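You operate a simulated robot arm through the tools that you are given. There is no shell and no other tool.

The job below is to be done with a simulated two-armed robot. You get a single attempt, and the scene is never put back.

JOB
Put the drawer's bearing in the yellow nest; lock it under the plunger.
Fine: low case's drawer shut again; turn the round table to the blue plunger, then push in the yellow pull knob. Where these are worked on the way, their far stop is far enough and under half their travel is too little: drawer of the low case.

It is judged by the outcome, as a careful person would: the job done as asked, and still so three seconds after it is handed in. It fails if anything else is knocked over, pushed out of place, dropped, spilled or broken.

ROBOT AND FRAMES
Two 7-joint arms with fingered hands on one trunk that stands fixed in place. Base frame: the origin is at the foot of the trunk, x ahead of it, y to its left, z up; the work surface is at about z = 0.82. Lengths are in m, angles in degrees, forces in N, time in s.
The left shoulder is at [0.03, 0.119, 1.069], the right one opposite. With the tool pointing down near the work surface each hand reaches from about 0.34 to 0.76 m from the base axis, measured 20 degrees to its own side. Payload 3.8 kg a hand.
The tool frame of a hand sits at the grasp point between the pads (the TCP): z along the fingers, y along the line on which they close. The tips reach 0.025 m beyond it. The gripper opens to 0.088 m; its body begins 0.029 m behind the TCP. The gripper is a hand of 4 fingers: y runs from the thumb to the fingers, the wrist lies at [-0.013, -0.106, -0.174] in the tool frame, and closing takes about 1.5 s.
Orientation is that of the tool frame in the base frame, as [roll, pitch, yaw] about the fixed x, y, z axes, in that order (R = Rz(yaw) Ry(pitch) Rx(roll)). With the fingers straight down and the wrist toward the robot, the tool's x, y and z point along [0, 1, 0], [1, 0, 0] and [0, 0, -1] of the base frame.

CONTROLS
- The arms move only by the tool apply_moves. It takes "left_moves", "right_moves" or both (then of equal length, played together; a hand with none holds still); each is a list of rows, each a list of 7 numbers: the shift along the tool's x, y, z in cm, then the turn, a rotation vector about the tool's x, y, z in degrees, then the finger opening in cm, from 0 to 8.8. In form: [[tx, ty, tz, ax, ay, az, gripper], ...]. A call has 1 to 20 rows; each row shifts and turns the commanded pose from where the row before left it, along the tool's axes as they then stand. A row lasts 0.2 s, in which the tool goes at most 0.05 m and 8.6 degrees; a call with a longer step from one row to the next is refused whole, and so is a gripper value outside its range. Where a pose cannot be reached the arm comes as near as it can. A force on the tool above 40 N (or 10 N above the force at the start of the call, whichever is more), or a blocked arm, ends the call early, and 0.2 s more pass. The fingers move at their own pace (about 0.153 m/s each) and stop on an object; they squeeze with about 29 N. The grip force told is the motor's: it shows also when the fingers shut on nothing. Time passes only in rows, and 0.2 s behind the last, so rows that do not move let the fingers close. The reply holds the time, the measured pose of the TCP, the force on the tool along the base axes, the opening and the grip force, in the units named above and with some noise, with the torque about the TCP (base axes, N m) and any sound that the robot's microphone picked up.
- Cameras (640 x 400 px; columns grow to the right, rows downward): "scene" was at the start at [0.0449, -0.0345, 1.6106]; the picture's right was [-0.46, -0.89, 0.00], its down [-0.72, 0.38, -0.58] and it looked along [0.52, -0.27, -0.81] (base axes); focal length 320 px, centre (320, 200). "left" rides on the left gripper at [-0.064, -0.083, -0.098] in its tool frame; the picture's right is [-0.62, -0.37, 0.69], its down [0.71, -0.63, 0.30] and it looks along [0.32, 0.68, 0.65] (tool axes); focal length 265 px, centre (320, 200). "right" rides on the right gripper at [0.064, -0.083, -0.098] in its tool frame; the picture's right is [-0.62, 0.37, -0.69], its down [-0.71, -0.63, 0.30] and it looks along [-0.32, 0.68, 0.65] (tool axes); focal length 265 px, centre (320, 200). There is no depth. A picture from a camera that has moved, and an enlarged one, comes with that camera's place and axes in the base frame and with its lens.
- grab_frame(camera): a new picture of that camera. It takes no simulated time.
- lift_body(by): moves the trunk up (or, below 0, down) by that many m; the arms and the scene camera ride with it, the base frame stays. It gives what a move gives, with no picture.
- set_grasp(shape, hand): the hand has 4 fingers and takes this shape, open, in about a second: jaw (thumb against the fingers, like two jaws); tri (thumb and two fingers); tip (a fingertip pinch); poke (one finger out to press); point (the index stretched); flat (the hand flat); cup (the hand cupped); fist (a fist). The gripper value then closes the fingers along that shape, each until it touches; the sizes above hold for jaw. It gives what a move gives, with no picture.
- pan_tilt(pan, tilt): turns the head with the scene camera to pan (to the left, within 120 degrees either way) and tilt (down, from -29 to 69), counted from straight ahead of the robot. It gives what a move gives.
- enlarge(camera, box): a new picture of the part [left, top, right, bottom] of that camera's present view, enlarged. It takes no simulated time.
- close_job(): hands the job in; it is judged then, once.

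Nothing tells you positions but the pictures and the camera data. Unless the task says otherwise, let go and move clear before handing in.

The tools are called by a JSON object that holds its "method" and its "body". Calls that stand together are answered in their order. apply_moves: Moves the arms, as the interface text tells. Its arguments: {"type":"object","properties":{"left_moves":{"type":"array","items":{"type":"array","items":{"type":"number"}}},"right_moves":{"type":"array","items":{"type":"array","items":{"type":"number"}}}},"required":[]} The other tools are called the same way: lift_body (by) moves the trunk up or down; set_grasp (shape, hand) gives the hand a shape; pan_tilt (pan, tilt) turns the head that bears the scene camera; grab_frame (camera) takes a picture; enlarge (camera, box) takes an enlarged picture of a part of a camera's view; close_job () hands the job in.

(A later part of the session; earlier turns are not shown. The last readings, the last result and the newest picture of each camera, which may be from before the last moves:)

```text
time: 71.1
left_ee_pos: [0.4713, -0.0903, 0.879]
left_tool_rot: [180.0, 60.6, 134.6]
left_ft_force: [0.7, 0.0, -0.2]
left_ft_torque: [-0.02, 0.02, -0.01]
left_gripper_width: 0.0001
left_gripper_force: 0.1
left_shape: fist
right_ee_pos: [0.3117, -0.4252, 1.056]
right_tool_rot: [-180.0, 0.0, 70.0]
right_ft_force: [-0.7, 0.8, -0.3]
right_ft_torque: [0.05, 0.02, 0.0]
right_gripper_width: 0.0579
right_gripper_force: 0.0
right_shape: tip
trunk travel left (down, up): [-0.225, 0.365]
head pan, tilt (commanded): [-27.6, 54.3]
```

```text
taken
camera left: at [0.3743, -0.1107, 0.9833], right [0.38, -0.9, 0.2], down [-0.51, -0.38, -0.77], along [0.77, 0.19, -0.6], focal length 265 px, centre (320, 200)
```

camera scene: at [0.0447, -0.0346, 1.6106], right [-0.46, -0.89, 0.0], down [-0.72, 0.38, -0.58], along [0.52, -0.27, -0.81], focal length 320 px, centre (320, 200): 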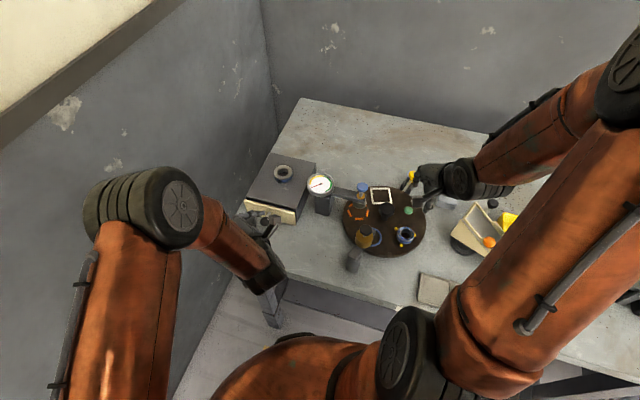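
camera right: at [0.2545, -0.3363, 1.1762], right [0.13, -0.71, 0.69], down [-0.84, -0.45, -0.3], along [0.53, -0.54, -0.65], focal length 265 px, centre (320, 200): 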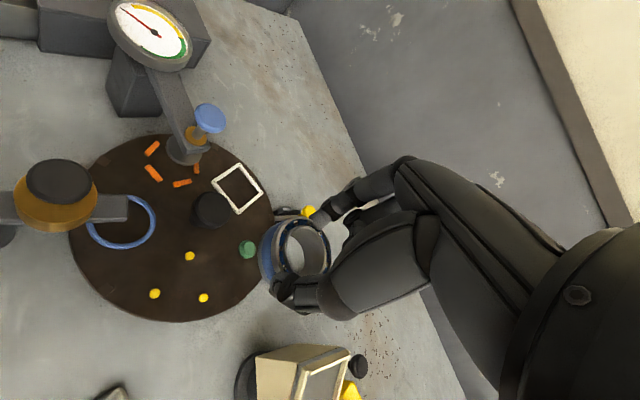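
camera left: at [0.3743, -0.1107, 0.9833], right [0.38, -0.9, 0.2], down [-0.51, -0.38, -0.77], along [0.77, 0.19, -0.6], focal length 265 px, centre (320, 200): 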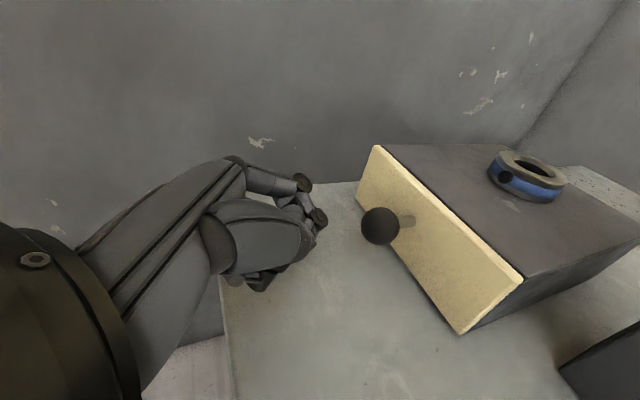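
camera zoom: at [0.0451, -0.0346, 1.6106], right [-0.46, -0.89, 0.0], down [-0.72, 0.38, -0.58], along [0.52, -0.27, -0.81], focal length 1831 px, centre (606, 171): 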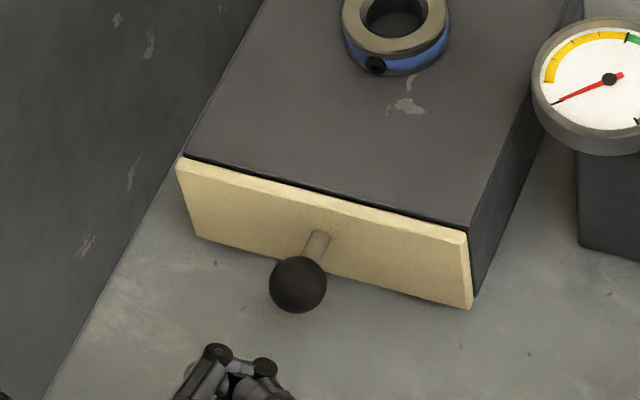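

The drawer knob is back at exactly its starting pixel, so the drawer is shut. I'll raise and clear the left hand, and look at the pull knob and table with the right camera.

{"method": "apply_moves", "body": {"left_moves": [[-3.0, 0, -2.0, 0, 0, 0, 0], [-3.0, 0, -2.0, 0, 0, 0, 0], [-3.0, 0.5, -3.0, 0, 0, 0, 0], [-2.0, 2.0, -3.5, 0, 0, 0, 0], [0, 3.0, -3.5, 0, 0, 0, 0], [0, 3.0, -3.5, 0, 0, 0, 0], [0, 0, 0, 0, 0, 0, 0]]}}

{"method": "grab_frame", "body": {"camera": "scene"}}

{"method": "grab_frame", "body": {"camera": "right"}}

```text
time: 72.7
left_ee_pos: [0.4618, 0.0377, 1.0604]
left_tool_rot: [179.6, 60.5, 134.5]
left_ft_force: [-0.9, -0.2, 0.1]
left_ft_torque: [0.02, 0.03, -0.01]
left_gripper_width: 0.0
left_gripper_force: 0.0
left_shape: fist
right_ee_pos: [0.3123, -0.4254, 1.0556]
right_tool_rot: [180.0, 0.0, 70.1]
right_ft_force: [0.0, -0.9, -0.1]
right_ft_torque: [0.02, -0.02, -0.02]
right_gripper_width: 0.0578
right_gripper_force: 0.0
right_shape: tip
trunk travel left (down, up): [-0.225, 0.365]
head pan, tilt (commanded): [-27.6, 54.3]
```

```text
taken
camera scene: at [0.0455, -0.0354, 1.6105], right [-0.46, -0.89, 0.0], down [-0.72, 0.38, -0.58], along [0.52, -0.27, -0.81], focal length 320 px, centre (320, 200)
```

scene: 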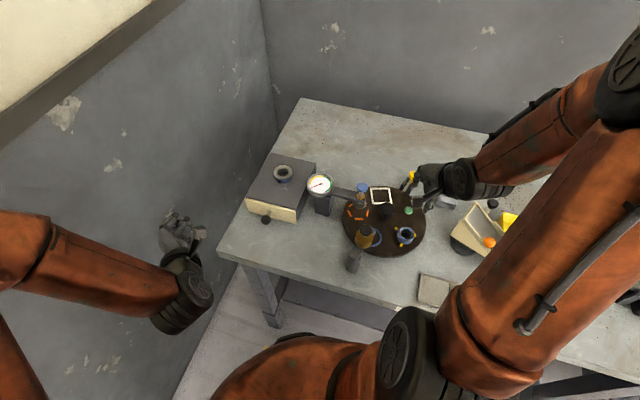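

```text
taken
camera right: at [0.256, -0.3358, 1.1537], right [0.13, -0.71, 0.69], down [-0.84, -0.46, -0.3], along [0.53, -0.54, -0.65], focal length 265 px, centre (320, 200)
```

right: 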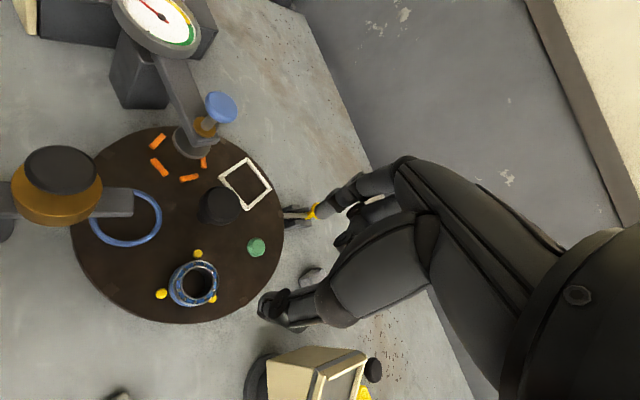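

The table still shows orange at the blue plunger. The yellow knob stands upright on the bolt near (0.461, -0.565, 0.88), and its bolt appears to be in the rim notch. I'll turn the right hand along the bolt's axis and move above the knob to inspect it.

{"method": "apply_moves", "body": {"right_moves": [[0, 0, 0, 0, 0, 7.1, 5.8], [0, 0, 0, 0, 0, 7.1, 5.8], [0, 0, 0, 0, 0, 7.1, 5.8], [0, 0, 0, 0, 0, 7.1, 5.8], [0, 0, 0, 0, 0, 7.1, 5.8], [0, 0, 0, 0, 0, 7.1, 5.8], [1.36, 3.85, 0, 0, 0, 0, 5.8], [1.36, 3.85, 0, 0, 0, 0, 5.8], [1.36, 3.85, 0, 0, 0, 0, 5.8], [1.36, 3.85, 0, 0, 0, 0, 5.8], [1.36, 3.85, 0, 0, 0, 0, 5.8], [0, 0, 0, 0, 0, 0, 5.8]]}}

{"method": "grab_frame", "body": {"camera": "right"}}

{"method": "grab_frame", "body": {"camera": "scene"}}

```text
time: 75.3
left_ee_pos: [0.4623, 0.0398, 1.0601]
left_tool_rot: [179.7, 60.5, 134.5]
left_ft_force: [0.7, -0.6, 0.4]
left_ft_torque: [0.03, -0.01, 0.0]
left_gripper_width: 0.0
left_gripper_force: 0.0
left_shape: fist
right_ee_pos: [0.4658, -0.5641, 1.0577]
right_tool_rot: [180.0, 0.0, 27.4]
right_ft_force: [0.5, 0.1, -0.9]
right_ft_torque: [-0.02, -0.02, -0.02]
right_gripper_width: 0.0575
right_gripper_force: 0.1
right_shape: tip
trunk travel left (down, up): [-0.225, 0.365]
head pan, tilt (commanded): [-27.6, 54.3]
```

```text
taken
camera right: at [0.4836, -0.4603, 1.155], right [-0.38, -0.61, 0.69], down [-0.92, 0.23, -0.31], along [0.03, -0.76, -0.65], focal length 265 px, centre (320, 200)
```

right: 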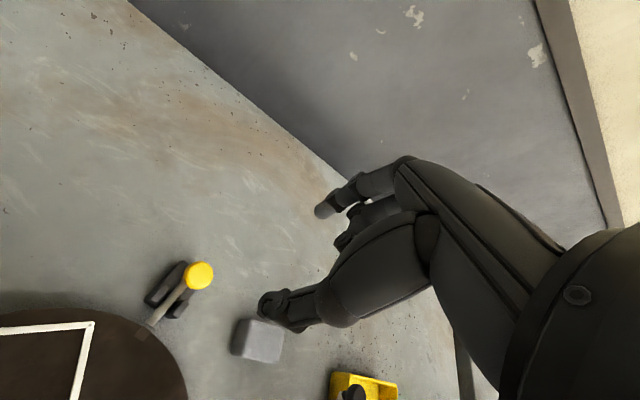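

```text
taken
camera scene: at [0.0448, -0.0332, 1.6106], right [-0.46, -0.89, 0.0], down [-0.72, 0.38, -0.58], along [0.52, -0.27, -0.81], focal length 320 px, centre (320, 200)
```

scene: 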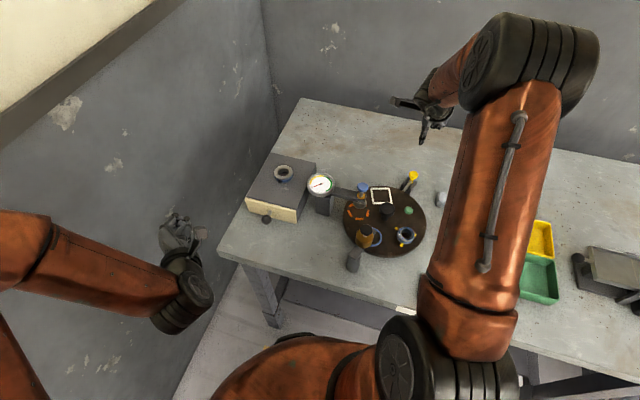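

{"method": "enlarge", "body": {"camera": "right", "box": [120, 240, 220, 350]}}

{"method": "enlarge", "body": {"camera": "scene", "box": [385, 155, 435, 205]}}

```text
3.64 times, centred on (170, 295) of right
camera zoom: at [0.4836, -0.4603, 1.155], right [-0.38, -0.61, 0.69], down [-0.92, 0.23, -0.31], along [0.03, -0.76, -0.65], focal length 965 px, centre (866, -146)
```

zoom: 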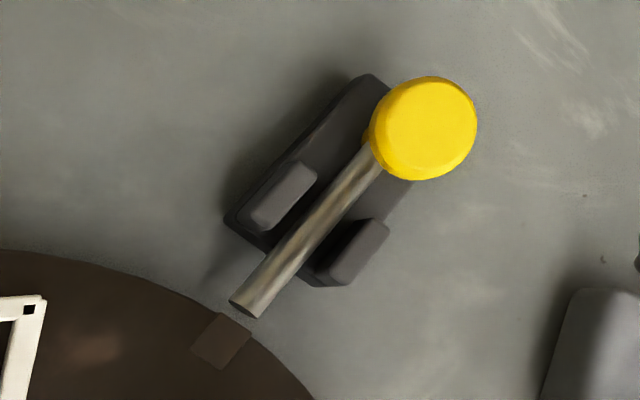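

```text
8.00 times, centred on (410, 180) of scene
camera zoom: at [0.0448, -0.0332, 1.6106], right [-0.46, -0.89, 0.0], down [-0.72, 0.38, -0.58], along [0.52, -0.27, -0.81], focal length 2563 px, centre (-400, 360)
```

zoom: 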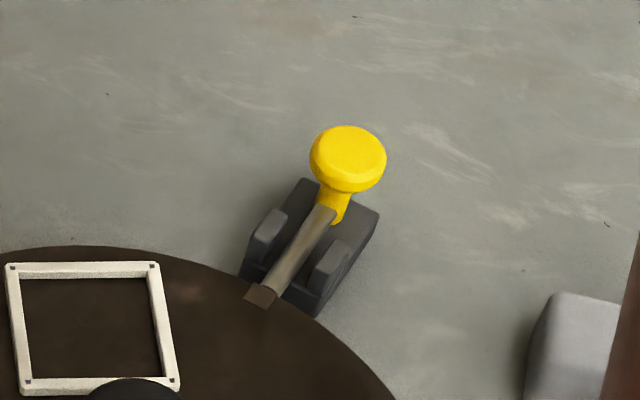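

The bolt is actually backed out: its end face hangs just outside the rim notch, so the table is free to turn and the knob only needs pushing in at the end. Turning 144° clockwise brings the yellow nest to the blue plunger. I'll move above the hub knob and set the pinch angle.

{"method": "apply_moves", "body": {"right_moves": [[-0.1, -4.33, 0, 0, 0, 0, 6.2], [-0.1, -4.33, 0, 0, 0, 0, 6.2], [-0.1, -4.33, 0, 0, 0, 0, 6.2], [-0.1, -4.33, 0, 0, 0, 0, 6.2], [0, 0, 0, 0, 0, -7.2, 6.2], [0, 0, 0, 0, 0, -7.2, 6.2], [0, 0, 0, 0, 0, -7.2, 6.2], [0, 0, 0, 0, 0, -7.2, 6.2], [0, 0, 0, 0, 0, -7.2, 6.2], [0, 0, 0, 0, 0, -7.2, 6.2], [0, 0, 0, 0, 0, -7.2, 6.2], [0, 0, 0, 0, 0, -7.2, 6.2], [0, 0, 0, 0, 0, 0, 6.2]]}}

{"method": "grab_frame", "body": {"camera": "right"}}

{"method": "grab_frame", "body": {"camera": "scene"}}

```text
time: 78.1
left_ee_pos: [0.4625, 0.0392, 1.0602]
left_tool_rot: [179.9, 60.6, 134.7]
left_ft_force: [0.1, 1.2, 0.3]
left_ft_torque: [-0.02, 0.01, 0.0]
left_gripper_width: 0.0
left_gripper_force: 0.2
left_shape: fist
right_ee_pos: [0.3804, -0.4131, 1.0556]
right_tool_rot: [-180.0, 0.0, 85.0]
right_ft_force: [0.1, 0.8, 0.0]
right_ft_torque: [0.02, -0.04, -0.03]
right_gripper_width: 0.0619
right_gripper_force: 0.1
right_shape: tip
trunk travel left (down, up): [-0.225, 0.365]
head pan, tilt (commanded): [-27.6, 54.3]
```

```text
taken
camera right: at [0.3025, -0.3414, 1.1533], right [0.31, -0.65, 0.69], down [-0.69, -0.66, -0.3], along [0.65, -0.38, -0.65], focal length 265 px, centre (320, 200)
```

right: 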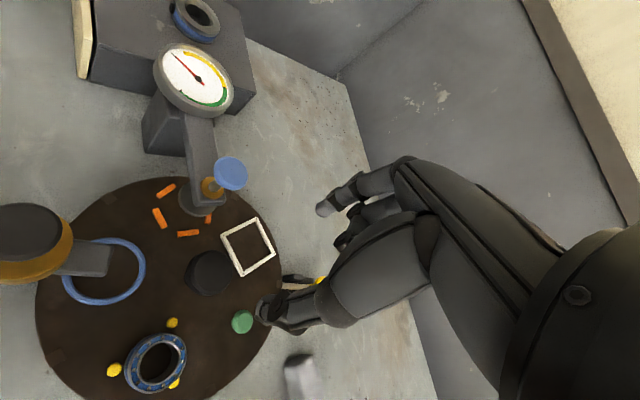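

```text
taken
camera scene: at [0.0453, -0.0337, 1.6106], right [-0.46, -0.89, 0.0], down [-0.72, 0.38, -0.58], along [0.52, -0.27, -0.81], focal length 320 px, centre (320, 200)
```

scene: 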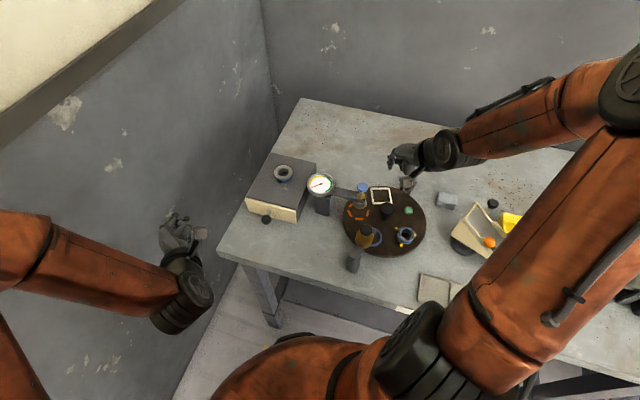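

{"method": "enlarge", "body": {"camera": "right", "box": [140, 210, 290, 330]}}

{"method": "enlarge", "body": {"camera": "scene", "box": [340, 175, 430, 255]}}

```text
3.33 times, centred on (215, 270) of right
camera zoom: at [0.3025, -0.3414, 1.1533], right [0.31, -0.65, 0.69], down [-0.69, -0.66, -0.3], along [0.65, -0.38, -0.65], focal length 885 px, centre (670, -33)
```

zoom: 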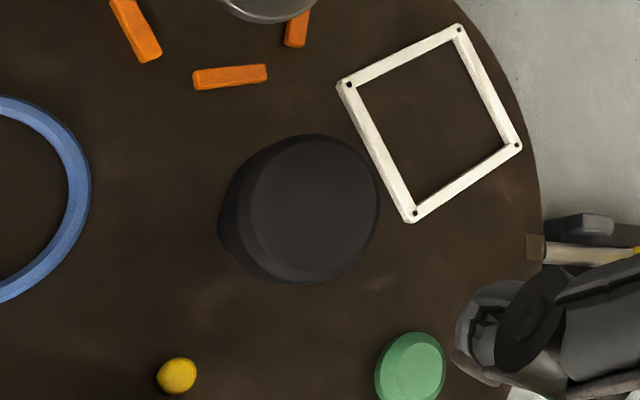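

```text
5.00 times, centred on (385, 215) of scene
camera zoom: at [0.0453, -0.0337, 1.6106], right [-0.46, -0.89, 0.0], down [-0.72, 0.38, -0.58], along [0.52, -0.27, -0.81], focal length 1602 px, centre (-5, 125)
```

zoom: 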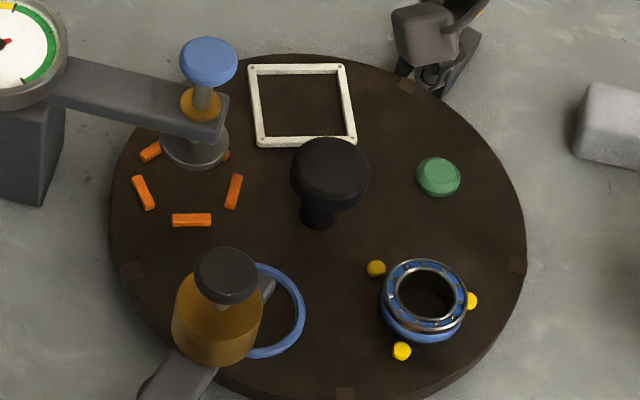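

The hub cap's centre is about 4 mm ahead of the tool axis, with its top near z = 0.907. I'll correct and descend onto it with the pinch open.

{"method": "apply_moves", "body": {"right_moves": [[0.05, 0.42, 4.0, 0, 0, 0, 6.2], [0, 0, 4.0, 0, 0, 0, 6.2], [0, 0, 3.5, 0, 0, 0, 6.2], [0, 0, 1.5, 0, 0, 0, 6.2], [0, 0, 0, 0, 0, 0, 6.2]]}}

{"method": "grab_frame", "body": {"camera": "right"}}

{"method": "enlarge", "body": {"camera": "scene", "box": [340, 165, 440, 255]}}

```text
time: 79.3
left_ee_pos: [0.4609, 0.0392, 1.0594]
left_tool_rot: [179.6, 60.7, 134.5]
left_ft_force: [0.2, -0.2, -0.6]
left_ft_torque: [-0.03, -0.04, 0.01]
left_gripper_width: 0.0001
left_gripper_force: 0.1
left_shape: fist
right_ee_pos: [0.3825, -0.4125, 0.9256]
right_tool_rot: [-179.9, 0.0, 85.0]
right_ft_force: [0.1, 0.8, 0.0]
right_ft_torque: [-0.01, -0.02, -0.01]
right_gripper_width: 0.0617
right_gripper_force: 0.0
right_shape: tip
trunk travel left (down, up): [-0.225, 0.365]
head pan, tilt (commanded): [-27.6, 54.3]
```

```text
taken
camera right: at [0.306, -0.3404, 1.0233], right [0.31, -0.65, 0.69], down [-0.69, -0.66, -0.3], along [0.65, -0.38, -0.65], focal length 265 px, centre (320, 200)
```

right: 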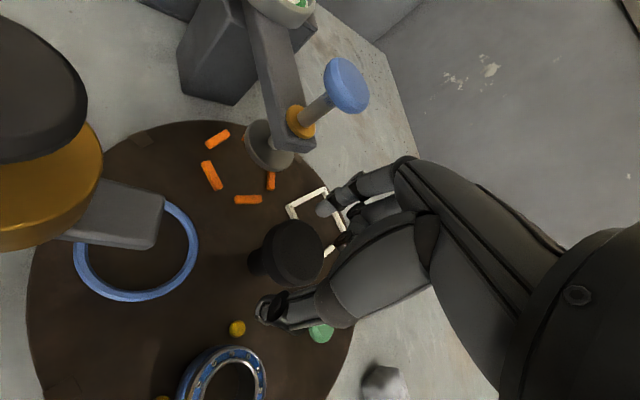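

```text
4.44 times, centred on (390, 210) of scene
camera zoom: at [0.0449, -0.0344, 1.6106], right [-0.46, -0.89, 0.0], down [-0.72, 0.38, -0.58], along [0.52, -0.27, -0.81], focal length 1424 px, centre (9, 156)
```

zoom: 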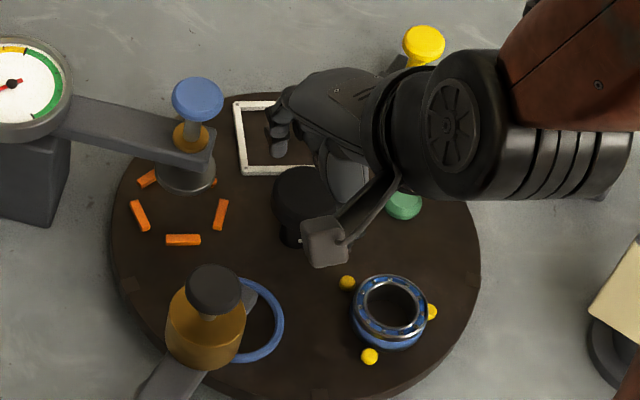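

{"method": "enlarge", "body": {"camera": "right", "box": [220, 160, 360, 340]}}

{"method": "enlarge", "body": {"camera": "right", "box": [40, 60, 360, 340]}}

```text
2.22 times, centred on (290, 250) of right
camera zoom: at [0.306, -0.3404, 1.0233], right [0.31, -0.65, 0.69], down [-0.69, -0.66, -0.3], along [0.65, -0.38, -0.65], focal length 590 px, centre (387, 89)
```

zoom: 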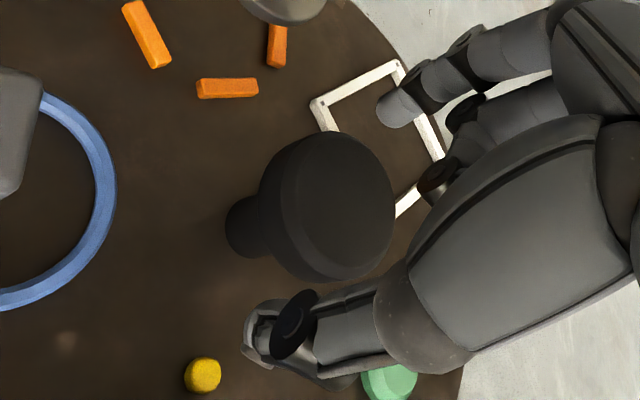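

```text
1.43 times, centred on (200, 200) of right
camera zoom: at [0.306, -0.3404, 1.0233], right [0.31, -0.65, 0.69], down [-0.69, -0.66, -0.3], along [0.65, -0.38, -0.65], focal length 379 px, centre (491, 200)
```

zoom: 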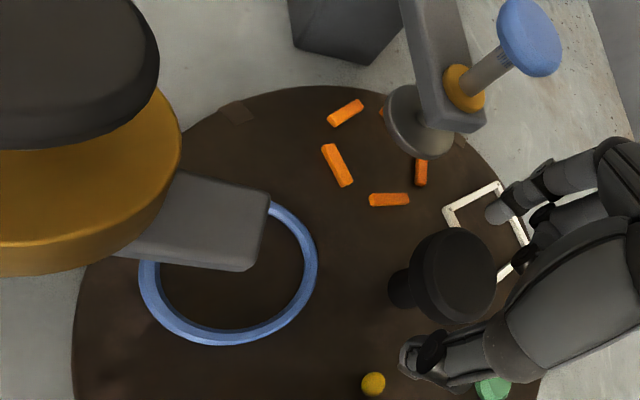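

{"method": "apply_moves", "body": {"right_moves": [[0, -0.1, 0.4, 0, 0, 0, 6.2], [0, 0, 0.3, 0, 0, 0, 6.2], [0, 0, 0, 0, 0, 0, 6.2]]}}

{"method": "enlarge", "body": {"camera": "right", "box": [220, 160, 360, 340]}}

```text
time: 80.1
left_ee_pos: [0.4624, 0.0386, 1.0594]
left_tool_rot: [179.8, 60.6, 134.6]
left_ft_force: [0.2, 0.2, 0.7]
left_ft_torque: [0.0, -0.04, 0.04]
left_gripper_width: 0.0
left_gripper_force: 0.0
left_shape: fist
right_ee_pos: [0.3839, -0.4132, 0.9187]
right_tool_rot: [180.0, 0.0, 85.0]
right_ft_force: [-0.3, 0.0, -0.3]
right_ft_torque: [-0.01, -0.04, 0.01]
right_gripper_width: 0.0619
right_gripper_force: 0.0
right_shape: tip
trunk travel left (down, up): [-0.225, 0.365]
head pan, tilt (commanded): [-27.6, 54.3]
```

```text
2.22 times, centred on (290, 250) of right
camera zoom: at [0.3052, -0.3415, 1.0162], right [0.31, -0.65, 0.69], down [-0.69, -0.66, -0.3], along [0.65, -0.38, -0.65], focal length 590 px, centre (387, 89)
```

zoom: 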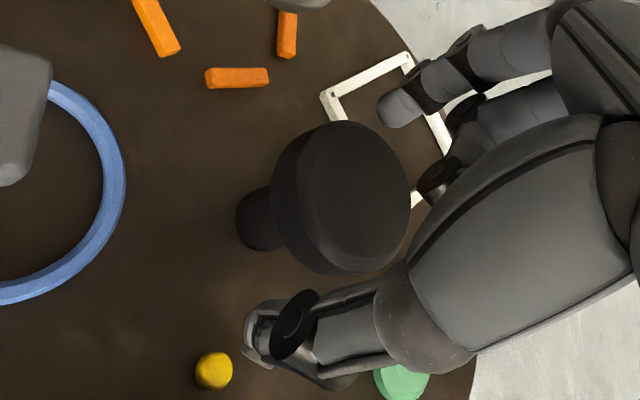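

{"method": "apply_moves", "body": {"right_moves": [[0, 0, 0.3, 0, 0, 0, 6.2], [0, 0, 0, 0, 0, 0, 5.2], [0, 0, 0, 0, 0, 0, 4.2], [0, 0, 0, 0, 0, 0, 3.4], [0, 0, 0, 0, 0, 0, 2.6], [0, 0, 0, 0, 0, 0, 2.0], [0, 0, 0, 0, 0, 0, 2.0], [0, 0, 0, 0, 0, 0, 2.0]]}}

{"method": "enlarge", "body": {"camera": "right", "box": [220, 160, 360, 340]}}

```text
time: 81.9
left_ee_pos: [0.4621, 0.0392, 1.0602]
left_tool_rot: [179.8, 60.5, 134.6]
left_ft_force: [-0.1, -0.2, 0.6]
left_ft_torque: [0.03, 0.0, 0.01]
left_gripper_width: 0.0
left_gripper_force: 0.0
left_shape: fist
right_ee_pos: [0.3837, -0.412, 0.9146]
right_tool_rot: [-180.0, -0.1, 85.0]
right_ft_force: [1.2, 1.4, 2.7]
right_ft_torque: [0.03, -0.07, 0.0]
right_gripper_width: 0.0323
right_gripper_force: 29.0
right_shape: tip
trunk travel left (down, up): [-0.225, 0.365]
head pan, tilt (commanded): [-27.6, 54.3]
```

```text
2.22 times, centred on (290, 250) of right
camera zoom: at [0.3054, -0.3409, 1.0134], right [0.31, -0.65, 0.69], down [-0.69, -0.66, -0.3], along [0.65, -0.38, -0.65], focal length 590 px, centre (387, 89)
```

zoom: 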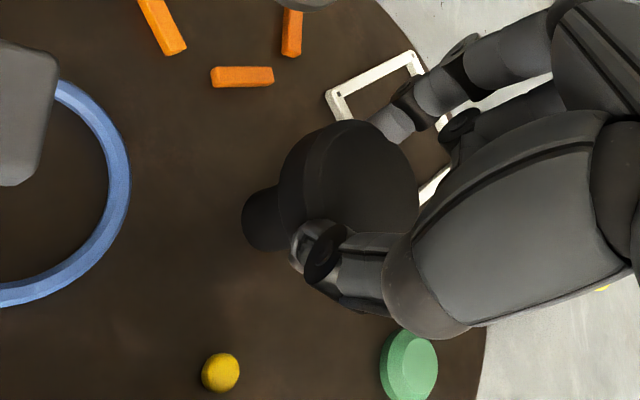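

The hub cap is gripped. I'll try a small clockwise turn first to see whether the table follows.

{"method": "apply_moves", "body": {"right_moves": [[0, 0, 0, 0, 0, 4, 2.0], [0, 0, 0, 0, 0, 4, 2.0], [0, 0, 0, 0, 0, 4, 2.0], [0, 0, 0, 0, 0, 0, 2.0]]}}

{"method": "enlarge", "body": {"camera": "scene", "box": [340, 165, 440, 265]}}

{"method": "grab_frame", "body": {"camera": "right"}}

```text
time: 82.9
left_ee_pos: [0.462, 0.0394, 1.06]
left_tool_rot: [179.9, 60.6, 134.7]
left_ft_force: [-0.3, 0.5, 0.0]
left_ft_torque: [0.02, -0.04, 0.0]
left_gripper_width: 0.0001
left_gripper_force: 0.0
left_shape: fist
right_ee_pos: [0.3842, -0.4115, 0.9158]
right_tool_rot: [-180.0, 0.0, 73.0]
right_ft_force: [1.8, 6.5, 2.7]
right_ft_torque: [0.13, -0.16, 0.2]
right_gripper_width: 0.0333
right_gripper_force: 28.8
right_shape: tip
trunk travel left (down, up): [-0.225, 0.365]
head pan, tilt (commanded): [-27.6, 54.3]
```

```text
4.00 times, centred on (390, 215) of scene
camera zoom: at [0.045, -0.0332, 1.6106], right [-0.46, -0.89, 0.0], down [-0.72, 0.38, -0.58], along [0.52, -0.27, -0.81], focal length 1282 px, centre (40, 140)
```

zoom: 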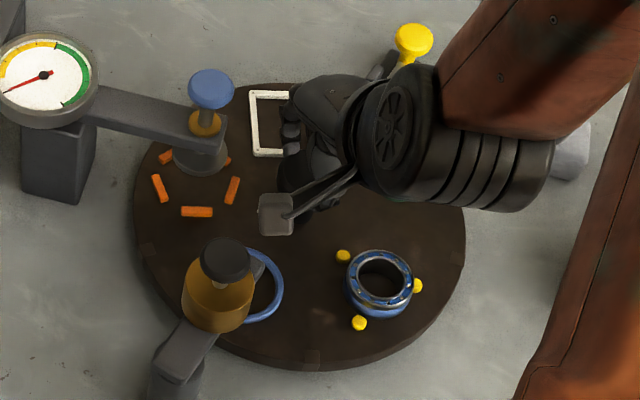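

```text
taken
camera right: at [0.3225, -0.3253, 1.0136], right [0.17, -0.7, 0.69], down [-0.81, -0.5, -0.3], along [0.56, -0.51, -0.65], focal length 265 px, centre (320, 200)
```

right: 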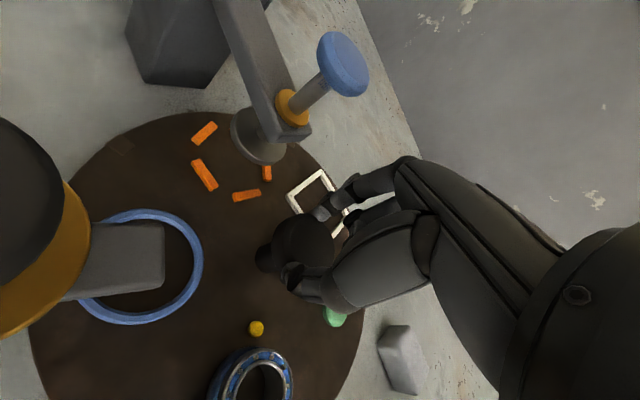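

The fingers slipped round the cap without turning the table. The two-finger pinch doesn't give enough torque, so I'll release, rise a little, and switch to the full jaw grip.

{"method": "apply_moves", "body": {"right_moves": [[0, 0, 0, 0, 0, 0, 4.0], [0, 0, 0, 0, 0, 0, 6.2], [0, 0, 0, 0, 0, 0, 6.2], [0, 0, -3.0, 0, 0, 0, 6.2], [0, 0, -3.0, 0, 0, 0, 6.2], [0, 0, 0, 0, 0, 0, 6.2]]}}

{"method": "set_grasp", "body": {"hand": "right", "shape": "jaw"}}

{"method": "apply_moves", "body": {"right_moves": [[0, 0, 0, 0, 0, 0, 6.4], [0, 0, 0, 0, 0, 0, 6.4], [0, 0, 0, 0, 0, 0, 6.4]]}}

{"method": "grab_frame", "body": {"camera": "right"}}

{"method": "enlarge", "body": {"camera": "scene", "box": [340, 165, 440, 265]}}

```text
time: 84.3
left_ee_pos: [0.4614, 0.0392, 1.0587]
left_tool_rot: [179.9, 60.7, 134.6]
left_ft_force: [0.4, 0.3, -0.1]
left_ft_torque: [0.0, 0.04, -0.04]
left_gripper_width: 0.0001
left_gripper_force: 0.0
left_shape: fist
right_ee_pos: [0.3832, -0.4132, 0.9759]
right_tool_rot: [-179.9, 0.0, 73.0]
right_ft_force: [-1.0, 0.2, 0.4]
right_ft_torque: [0.02, 0.0, 0.02]
right_gripper_width: 0.0621
right_gripper_force: 0.1
right_shape: tip
trunk travel left (down, up): [-0.225, 0.365]
head pan, tilt (commanded): [-27.6, 54.3]
```

```text
time: 85.2
left_ee_pos: [0.4622, 0.0385, 1.0603]
left_tool_rot: [179.9, 60.6, 134.7]
left_ft_force: [0.3, -0.6, 0.0]
left_ft_torque: [-0.04, -0.02, -0.02]
left_gripper_width: 0.0002
left_gripper_force: 0.1
left_shape: fist
right_ee_pos: [0.382, -0.4129, 0.9766]
right_tool_rot: [-180.0, 0.0, 73.0]
right_ft_force: [-0.7, 0.6, 0.0]
right_ft_torque: [-0.02, -0.01, -0.02]
right_gripper_width: 0.0877
right_gripper_force: 0.0
right_shape: jaw
trunk travel left (down, up): [-0.225, 0.365]
head pan, tilt (commanded): [-27.6, 54.3]
```

```text
time: 86.0
left_ee_pos: [0.4616, 0.0386, 1.0604]
left_tool_rot: [179.9, 60.6, 134.6]
left_ft_force: [0.1, 0.6, 0.4]
left_ft_torque: [0.02, -0.03, 0.01]
left_gripper_width: 0.0003
left_gripper_force: 0.0
left_shape: fist
right_ee_pos: [0.3826, -0.4128, 0.9758]
right_tool_rot: [180.0, -0.1, 73.0]
right_ft_force: [0.1, -0.2, -0.3]
right_ft_torque: [-0.01, 0.01, 0.0]
right_gripper_width: 0.0645
right_gripper_force: 0.0
right_shape: jaw
trunk travel left (down, up): [-0.225, 0.365]
head pan, tilt (commanded): [-27.6, 54.3]
```

```text
taken
camera right: at [0.3214, -0.3267, 1.0739], right [0.17, -0.7, 0.69], down [-0.81, -0.5, -0.3], along [0.56, -0.51, -0.65], focal length 265 px, centre (320, 200)
```

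right: 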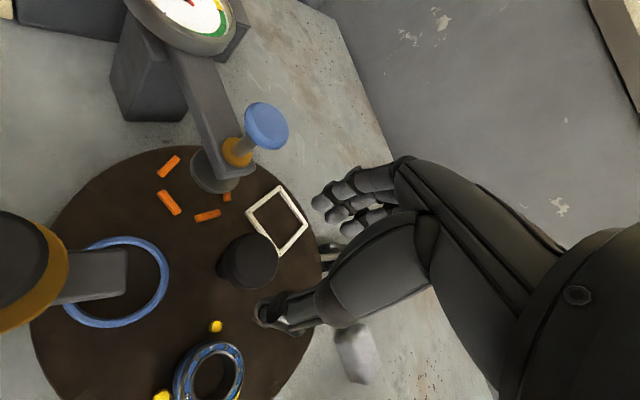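

```text
4.00 times, centred on (390, 215) of scene
camera zoom: at [0.0449, -0.0344, 1.6106], right [-0.46, -0.89, 0.0], down [-0.72, 0.38, -0.58], along [0.52, -0.27, -0.81], focal length 1282 px, centre (40, 140)
```

zoom: 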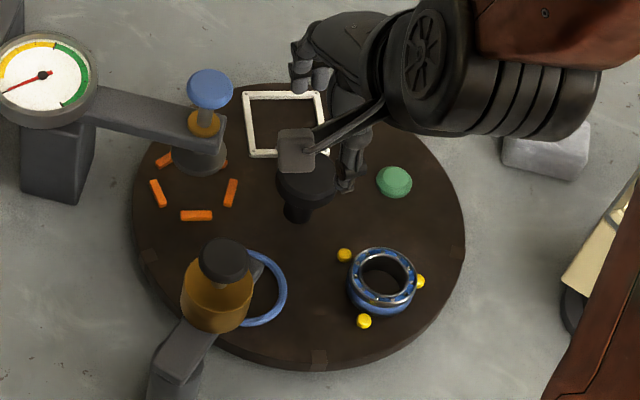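

The table did twist about 1.5° and spring back, so it sits in a spring detent and needs more torque. I'll use the jaw grip, first turning a bit further away from the blue plunger, then descending onto the cap.

{"method": "apply_moves", "body": {"right_moves": [[0, 0, 0, 0, 0, 7, 6.4], [0, 0, 3.0, 0, 0, 0, 6.4], [0, 0, 2.5, 0, 0, 0, 6.4], [0, 0, 1.5, 0, 0, 0, 6.4], [0, 0, 0, 0, 0, 0, 6.4]]}}

{"method": "grab_frame", "body": {"camera": "right"}}

{"method": "enlarge", "body": {"camera": "scene", "box": [340, 165, 440, 265]}}

```text
time: 87.2
left_ee_pos: [0.4613, 0.039, 1.0613]
left_tool_rot: [179.9, 60.7, 134.7]
left_ft_force: [-0.8, 0.7, -0.9]
left_ft_torque: [-0.01, -0.02, 0.01]
left_gripper_width: 0.0
left_gripper_force: 0.0
left_shape: fist
right_ee_pos: [0.3851, -0.4134, 0.9056]
right_tool_rot: [179.9, -0.1, 66.1]
right_ft_force: [-0.8, 0.4, -0.3]
right_ft_torque: [-0.02, 0.01, 0.01]
right_gripper_width: 0.0645
right_gripper_force: 0.0
right_shape: jaw
trunk travel left (down, up): [-0.225, 0.365]
head pan, tilt (commanded): [-27.6, 54.3]
```

```text
taken
camera right: at [0.3336, -0.3203, 1.0029], right [0.08, -0.72, 0.69], down [-0.87, -0.4, -0.3], along [0.49, -0.57, -0.65], focal length 265 px, centre (320, 200)
```

right: 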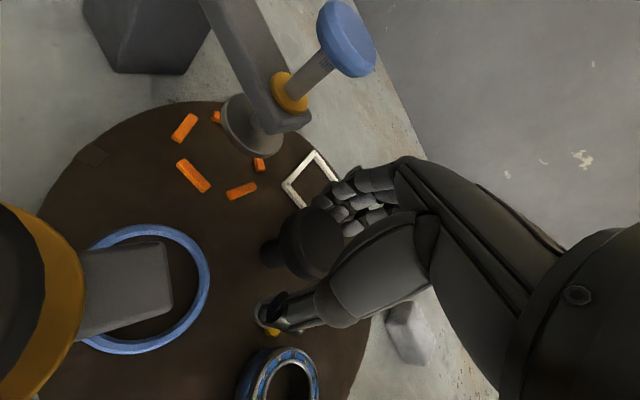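

```text
4.00 times, centred on (390, 215) of scene
camera zoom: at [0.0448, -0.0342, 1.6106], right [-0.46, -0.89, 0.0], down [-0.72, 0.38, -0.58], along [0.52, -0.27, -0.81], focal length 1282 px, centre (40, 140)
```

zoom: 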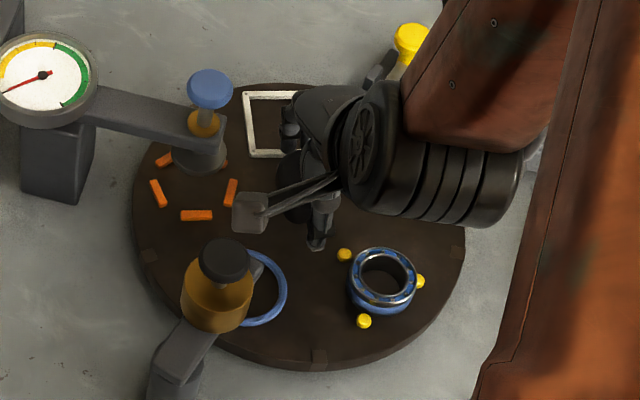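

{"method": "apply_moves", "body": {"right_moves": [[0, 0, 0.6, 0, 0, 0, 6.4], [0, 0, 0, 0, 0, 0, 5.0], [0, 0, 0, 0, 0, 0, 4.0], [0, 0, 0, 0, 0, 0, 3.0], [0, 0, 0, 0, 0, 0, 2.0], [0, 0, 0, 0, 0, 0, 1.0], [0, 0, 0, 0, 0, 0, 0], [0, 0, 0, 0, 0, 0, 0], [0, 0, 0, 0, 0, 0, 0]]}}

{"method": "enlarge", "body": {"camera": "right", "box": [200, 120, 440, 340]}}

```text
time: 89.2
left_ee_pos: [0.4635, 0.0382, 1.0597]
left_tool_rot: [179.8, 60.5, 134.7]
left_ft_force: [-0.7, 1.0, 0.2]
left_ft_torque: [-0.02, 0.02, 0.01]
left_gripper_width: 0.0001
left_gripper_force: 0.1
left_shape: fist
right_ee_pos: [0.3837, -0.4135, 0.8969]
right_tool_rot: [-179.8, 0.0, 65.9]
right_ft_force: [-0.2, 2.0, -20.5]
right_ft_torque: [0.0, -0.01, 0.04]
right_gripper_width: 0.0291
right_gripper_force: 29.0
right_shape: jaw
trunk travel left (down, up): [-0.225, 0.365]
head pan, tilt (commanded): [-27.6, 54.3]
```

```text
1.82 times, centred on (320, 230) of right
camera zoom: at [0.3343, -0.3208, 0.9961], right [0.09, -0.72, 0.69], down [-0.87, -0.4, -0.3], along [0.49, -0.57, -0.66], focal length 483 px, centre (320, 146)
```

zoom: 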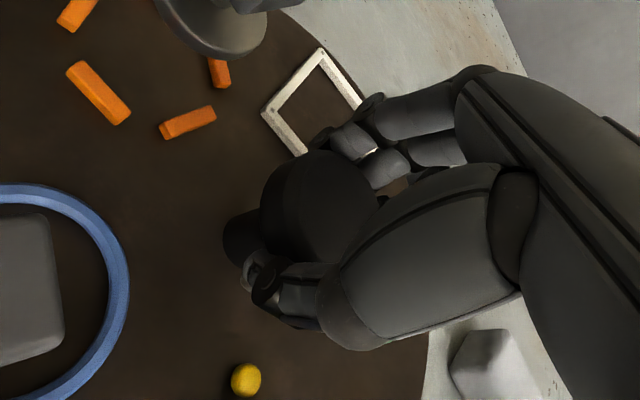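

The jaw grip wraps the cap firmly. I'll turn clockwise and check that the table follows.

{"method": "apply_moves", "body": {"right_moves": [[0, 0, 0.1, 0, 0, 4, 0], [0, 0, 0, 0, 0, 4, 0], [0, 0, 0, 0, 0, 4, 0], [0, 0, 0, 0, 0, 4, 0], [0, 0, 0, 0, 0, 0, 0]]}}

{"method": "enlarge", "body": {"camera": "scene", "box": [340, 165, 440, 265]}}

```text
time: 90.4
left_ee_pos: [0.4632, 0.0382, 1.0596]
left_tool_rot: [-180.0, 60.5, 134.8]
left_ft_force: [-0.2, -0.6, -1.2]
left_ft_torque: [-0.02, 0.01, 0.0]
left_gripper_width: 0.0
left_gripper_force: 0.0
left_shape: fist
right_ee_pos: [0.3854, -0.4128, 0.8977]
right_tool_rot: [-179.9, -0.1, 50.0]
right_ft_force: [5.0, 5.0, -19.6]
right_ft_torque: [0.06, -0.03, 0.05]
right_gripper_width: 0.0289
right_gripper_force: 29.3
right_shape: jaw
trunk travel left (down, up): [-0.225, 0.365]
head pan, tilt (commanded): [-27.6, 54.3]
```

```text
4.00 times, centred on (390, 215) of scene
camera zoom: at [0.0473, -0.0355, 1.6105], right [-0.46, -0.89, 0.0], down [-0.72, 0.38, -0.58], along [0.52, -0.27, -0.81], focal length 1282 px, centre (40, 140)
```

zoom: 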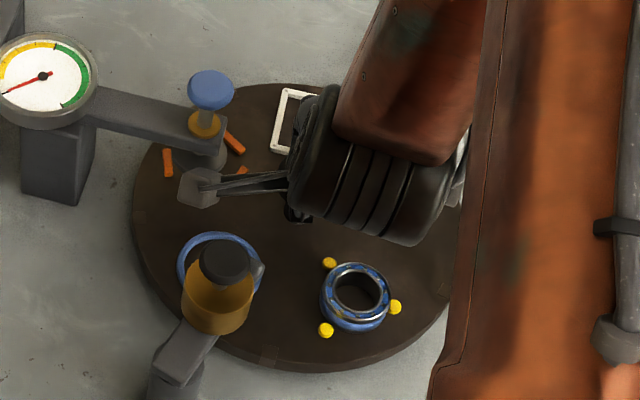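

The table follows and the ring stays in its nest. I'll continue the clockwise stroke.

{"method": "apply_moves", "body": {"right_moves": [[0, 0, 0, 0, 0, 5, 0], [0, 0, 0, 0, 0, 5, 0], [0, 0, 0, 0, 0, 5, 0], [0, 0, 0, 0, 0, 5, 0], [0, 0, 0, 0, 0, 0, 0]]}}

{"method": "enlarge", "body": {"camera": "scene", "box": [340, 165, 440, 265]}}

{"method": "grab_frame", "body": {"camera": "right"}}

```text
time: 91.6
left_ee_pos: [0.4634, 0.038, 1.0605]
left_tool_rot: [180.0, 60.5, 134.8]
left_ft_force: [0.0, -0.4, 0.4]
left_ft_torque: [-0.01, 0.0, 0.01]
left_gripper_width: 0.0001
left_gripper_force: 0.0
left_shape: fist
right_ee_pos: [0.3869, -0.4131, 0.8969]
right_tool_rot: [-179.9, 0.1, 29.9]
right_ft_force: [8.7, 3.9, -13.7]
right_ft_torque: [0.07, -0.06, 0.08]
right_gripper_width: 0.0288
right_gripper_force: 29.0
right_shape: jaw
trunk travel left (down, up): [-0.225, 0.365]
head pan, tilt (commanded): [-27.6, 54.3]
```

```text
4.00 times, centred on (390, 215) of scene
camera zoom: at [0.0474, -0.0349, 1.6105], right [-0.46, -0.89, 0.0], down [-0.72, 0.38, -0.58], along [0.52, -0.27, -0.81], focal length 1282 px, centre (40, 140)
```

zoom: 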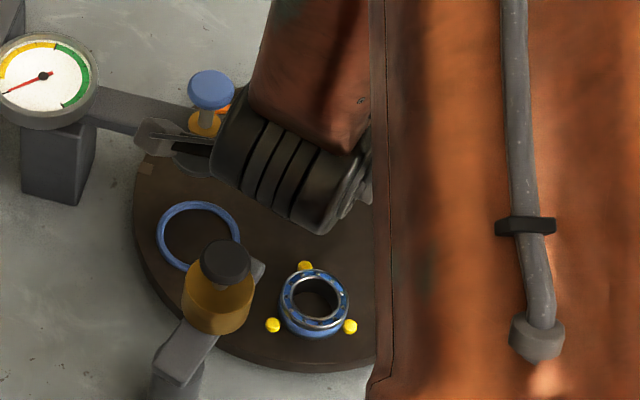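

```text
taken
camera right: at [0.3996, -0.3081, 0.9952], right [-0.35, -0.63, 0.69], down [-0.93, 0.19, -0.3], along [0.06, -0.75, -0.65], focal length 265 px, centre (320, 200)
```

right: 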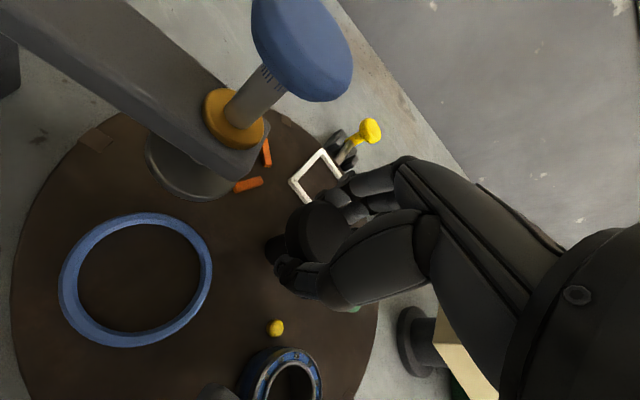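

{"method": "apply_moves", "body": {"right_moves": [[0, 0, 0, 0, 0, 5, 0], [0, 0, 0, 0, 0, 5, 0], [0, 0, 0, 0, 0, 5, 0], [0, 0, 0, 0, 0, 0, 0]]}}

{"method": "enlarge", "body": {"camera": "scene", "box": [340, 165, 440, 265]}}

{"method": "grab_frame", "body": {"camera": "right"}}

```text
time: 92.6
left_ee_pos: [0.464, 0.0387, 1.0586]
left_tool_rot: [179.9, 60.5, 134.6]
left_ft_force: [0.0, 0.3, -0.3]
left_ft_torque: [0.01, -0.02, 0.0]
left_gripper_width: 0.0
left_gripper_force: 0.0
left_shape: fist
right_ee_pos: [0.3863, -0.4121, 0.8961]
right_tool_rot: [-179.9, 0.2, 15.0]
right_ft_force: [12.8, 3.3, -13.4]
right_ft_torque: [0.08, -0.09, 0.08]
right_gripper_width: 0.0287
right_gripper_force: 28.9
right_shape: jaw
trunk travel left (down, up): [-0.225, 0.365]
head pan, tilt (commanded): [-27.6, 54.3]
```

```text
4.00 times, centred on (390, 215) of scene
camera zoom: at [0.048, -0.035, 1.6105], right [-0.46, -0.89, 0.0], down [-0.72, 0.38, -0.58], along [0.51, -0.27, -0.81], focal length 1282 px, centre (40, 140)
```

zoom: 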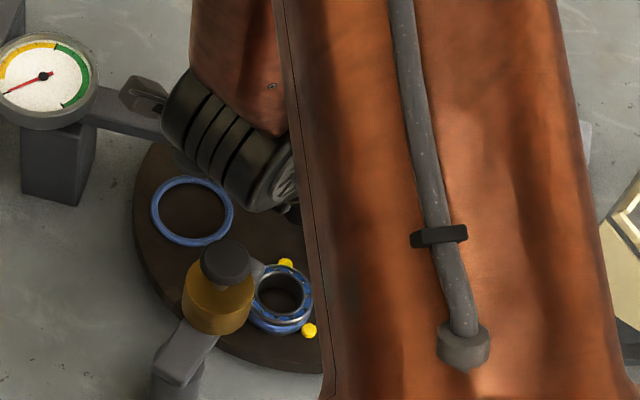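

```text
taken
camera right: at [0.4264, -0.3151, 0.995], right [-0.5, -0.52, 0.69], down [-0.85, 0.42, -0.3], along [-0.14, -0.74, -0.65], focal length 265 px, centre (320, 200)
```

right: 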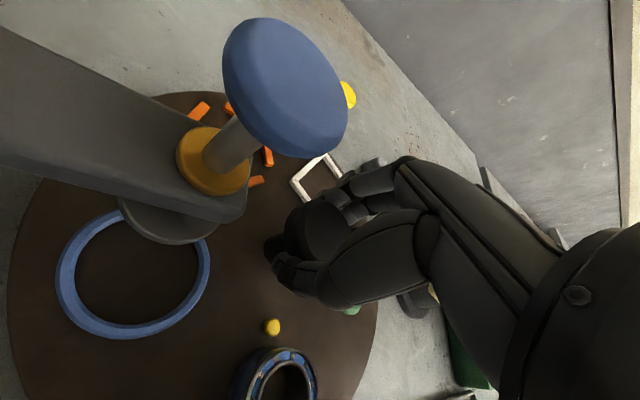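

{"method": "enlarge", "body": {"camera": "scene", "box": [362, 215, 402, 255]}}

{"method": "enlarge", "body": {"camera": "right", "box": [180, 300, 340, 400]}}

```text
10.00 times, centred on (382, 235) of scene
camera zoom: at [0.048, -0.035, 1.6105], right [-0.46, -0.89, 0.0], down [-0.72, 0.38, -0.58], along [0.51, -0.27, -0.81], focal length 3204 px, centre (-300, -150)
```

zoom: 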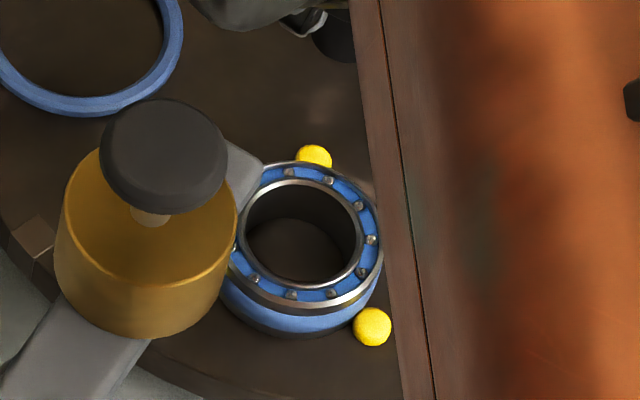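

```text
4.00 times, centred on (260, 350) of right
camera zoom: at [0.4264, -0.3151, 0.995], right [-0.5, -0.52, 0.69], down [-0.85, 0.42, -0.3], along [-0.14, -0.74, -0.65], focal length 1062 px, centre (560, -400)
```

zoom: 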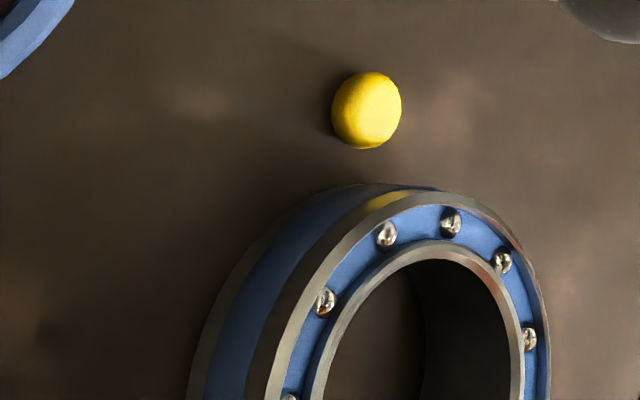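

The ring clears the amber arm so far. I'll release the cap, rise, turn the hand back 51°, and take a second stroke.

{"method": "apply_moves", "body": {"right_moves": [[0, 0, 0, 0, 0, 0, 2.5], [0, 0, 0, 0, 0, 0, 4.5], [0, 0, 0, 0, 0, 0, 6.2], [0, 0, 0, 0, 0, 0, 6.2], [0, 0, -2.0, 0, 0, 0, 6.2], [0, 0, -4.0, 0, 0, 0, 6.2], [0, 0, 0, 0, 0, 0, 6.2]]}}

{"method": "grab_frame", "body": {"camera": "right"}}

{"method": "enlarge", "body": {"camera": "scene", "box": [340, 165, 440, 265]}}

```text
time: 94.2
left_ee_pos: [0.4617, 0.0384, 1.0601]
left_tool_rot: [179.6, 60.4, 134.4]
left_ft_force: [-0.2, -1.1, 0.5]
left_ft_torque: [0.0, -0.04, 0.02]
left_gripper_width: 0.0001
left_gripper_force: 0.0
left_shape: fist
right_ee_pos: [0.384, -0.4148, 0.9585]
right_tool_rot: [-179.9, 0.0, 15.0]
right_ft_force: [-1.0, -0.2, 0.5]
right_ft_torque: [-0.01, 0.01, -0.03]
right_gripper_width: 0.0618
right_gripper_force: 0.1
right_shape: jaw
trunk travel left (down, up): [-0.225, 0.365]
head pan, tilt (commanded): [-27.6, 54.3]
```

```text
taken
camera right: at [0.4236, -0.318, 1.057], right [-0.5, -0.52, 0.69], down [-0.85, 0.42, -0.3], along [-0.14, -0.74, -0.65], focal length 265 px, centre (320, 200)
```

right: 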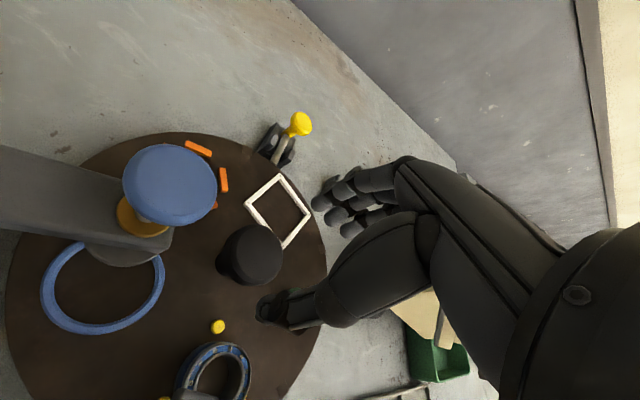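

```text
4.00 times, centred on (390, 215) of scene
camera zoom: at [0.0456, -0.0349, 1.6105], right [-0.46, -0.89, 0.0], down [-0.72, 0.38, -0.58], along [0.52, -0.27, -0.81], focal length 1282 px, centre (40, 140)
```

zoom: 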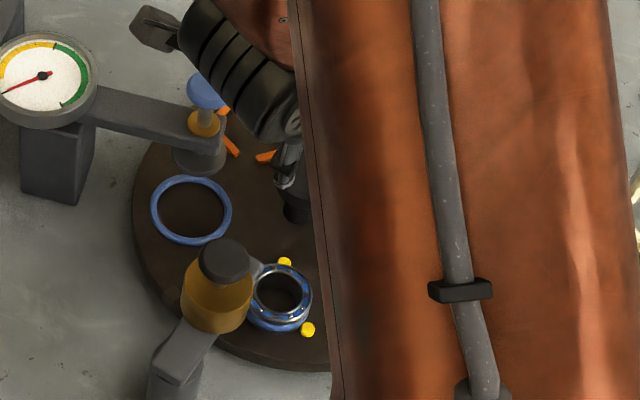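

The table stayed put. I'll rotate the hand back for the second stroke, keeping the grip a bit higher to stay clear of the ring.

{"method": "apply_moves", "body": {"right_moves": [[0, 0, 0, 0, 0, -7.3, 5.4], [0, 0, 0, 0, 0, -7.3, 5.4], [0, 0, 0, 0, 0, -7.3, 5.4], [0, 0, 0, 0, 0, -7.3, 5.4], [0, 0, 0, 0, 0, -7.3, 5.4], [0, 0, 0, 0, 0, -7.3, 5.4], [0, 0, 0, 0, 0, -7.3, 5.4], [0, 0, 0, 0, 0, 0, 5.4]]}}

{"method": "grab_frame", "body": {"camera": "right"}}

{"method": "enlarge", "body": {"camera": "scene", "box": [340, 165, 440, 265]}}

```text
time: 96.0
left_ee_pos: [0.4625, 0.0389, 1.0611]
left_tool_rot: [179.6, 60.6, 134.3]
left_ft_force: [-0.3, -0.4, -1.1]
left_ft_torque: [0.01, 0.01, -0.01]
left_gripper_width: 0.0
left_gripper_force: 0.0
left_shape: fist
right_ee_pos: [0.3841, -0.4126, 0.9577]
right_tool_rot: [179.9, 0.0, 66.2]
right_ft_force: [-0.8, 0.1, 0.9]
right_ft_torque: [-0.01, -0.04, 0.0]
right_gripper_width: 0.0545
right_gripper_force: 0.0
right_shape: jaw
trunk travel left (down, up): [-0.225, 0.365]
head pan, tilt (commanded): [-27.6, 54.3]
```

```text
taken
camera right: at [0.3332, -0.3196, 1.0565], right [0.09, -0.72, 0.69], down [-0.86, -0.4, -0.3], along [0.49, -0.57, -0.65], focal length 265 px, centre (320, 200)
```

right: 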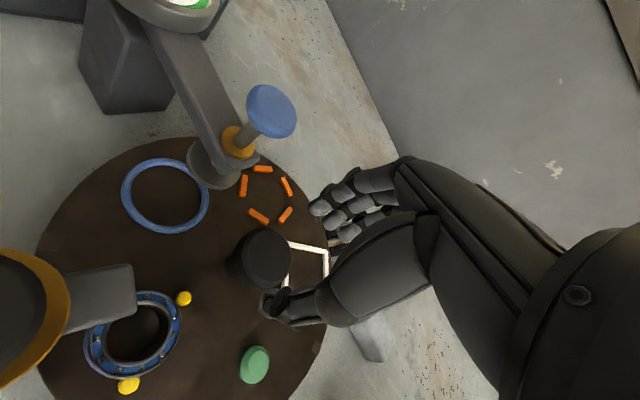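

```text
4.00 times, centred on (390, 215) of scene
camera zoom: at [0.0452, -0.034, 1.6106], right [-0.46, -0.89, 0.0], down [-0.72, 0.38, -0.58], along [0.52, -0.27, -0.81], focal length 1282 px, centre (40, 140)
```

zoom: 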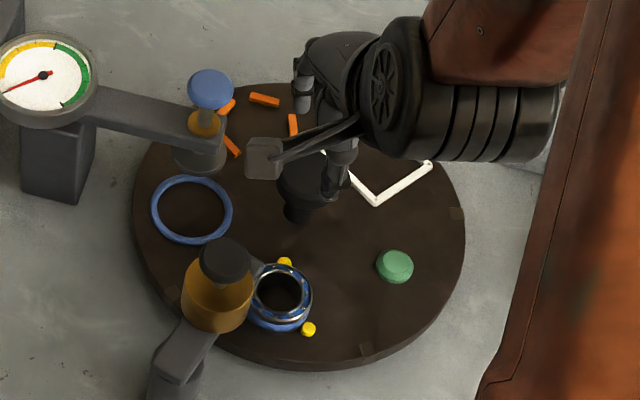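

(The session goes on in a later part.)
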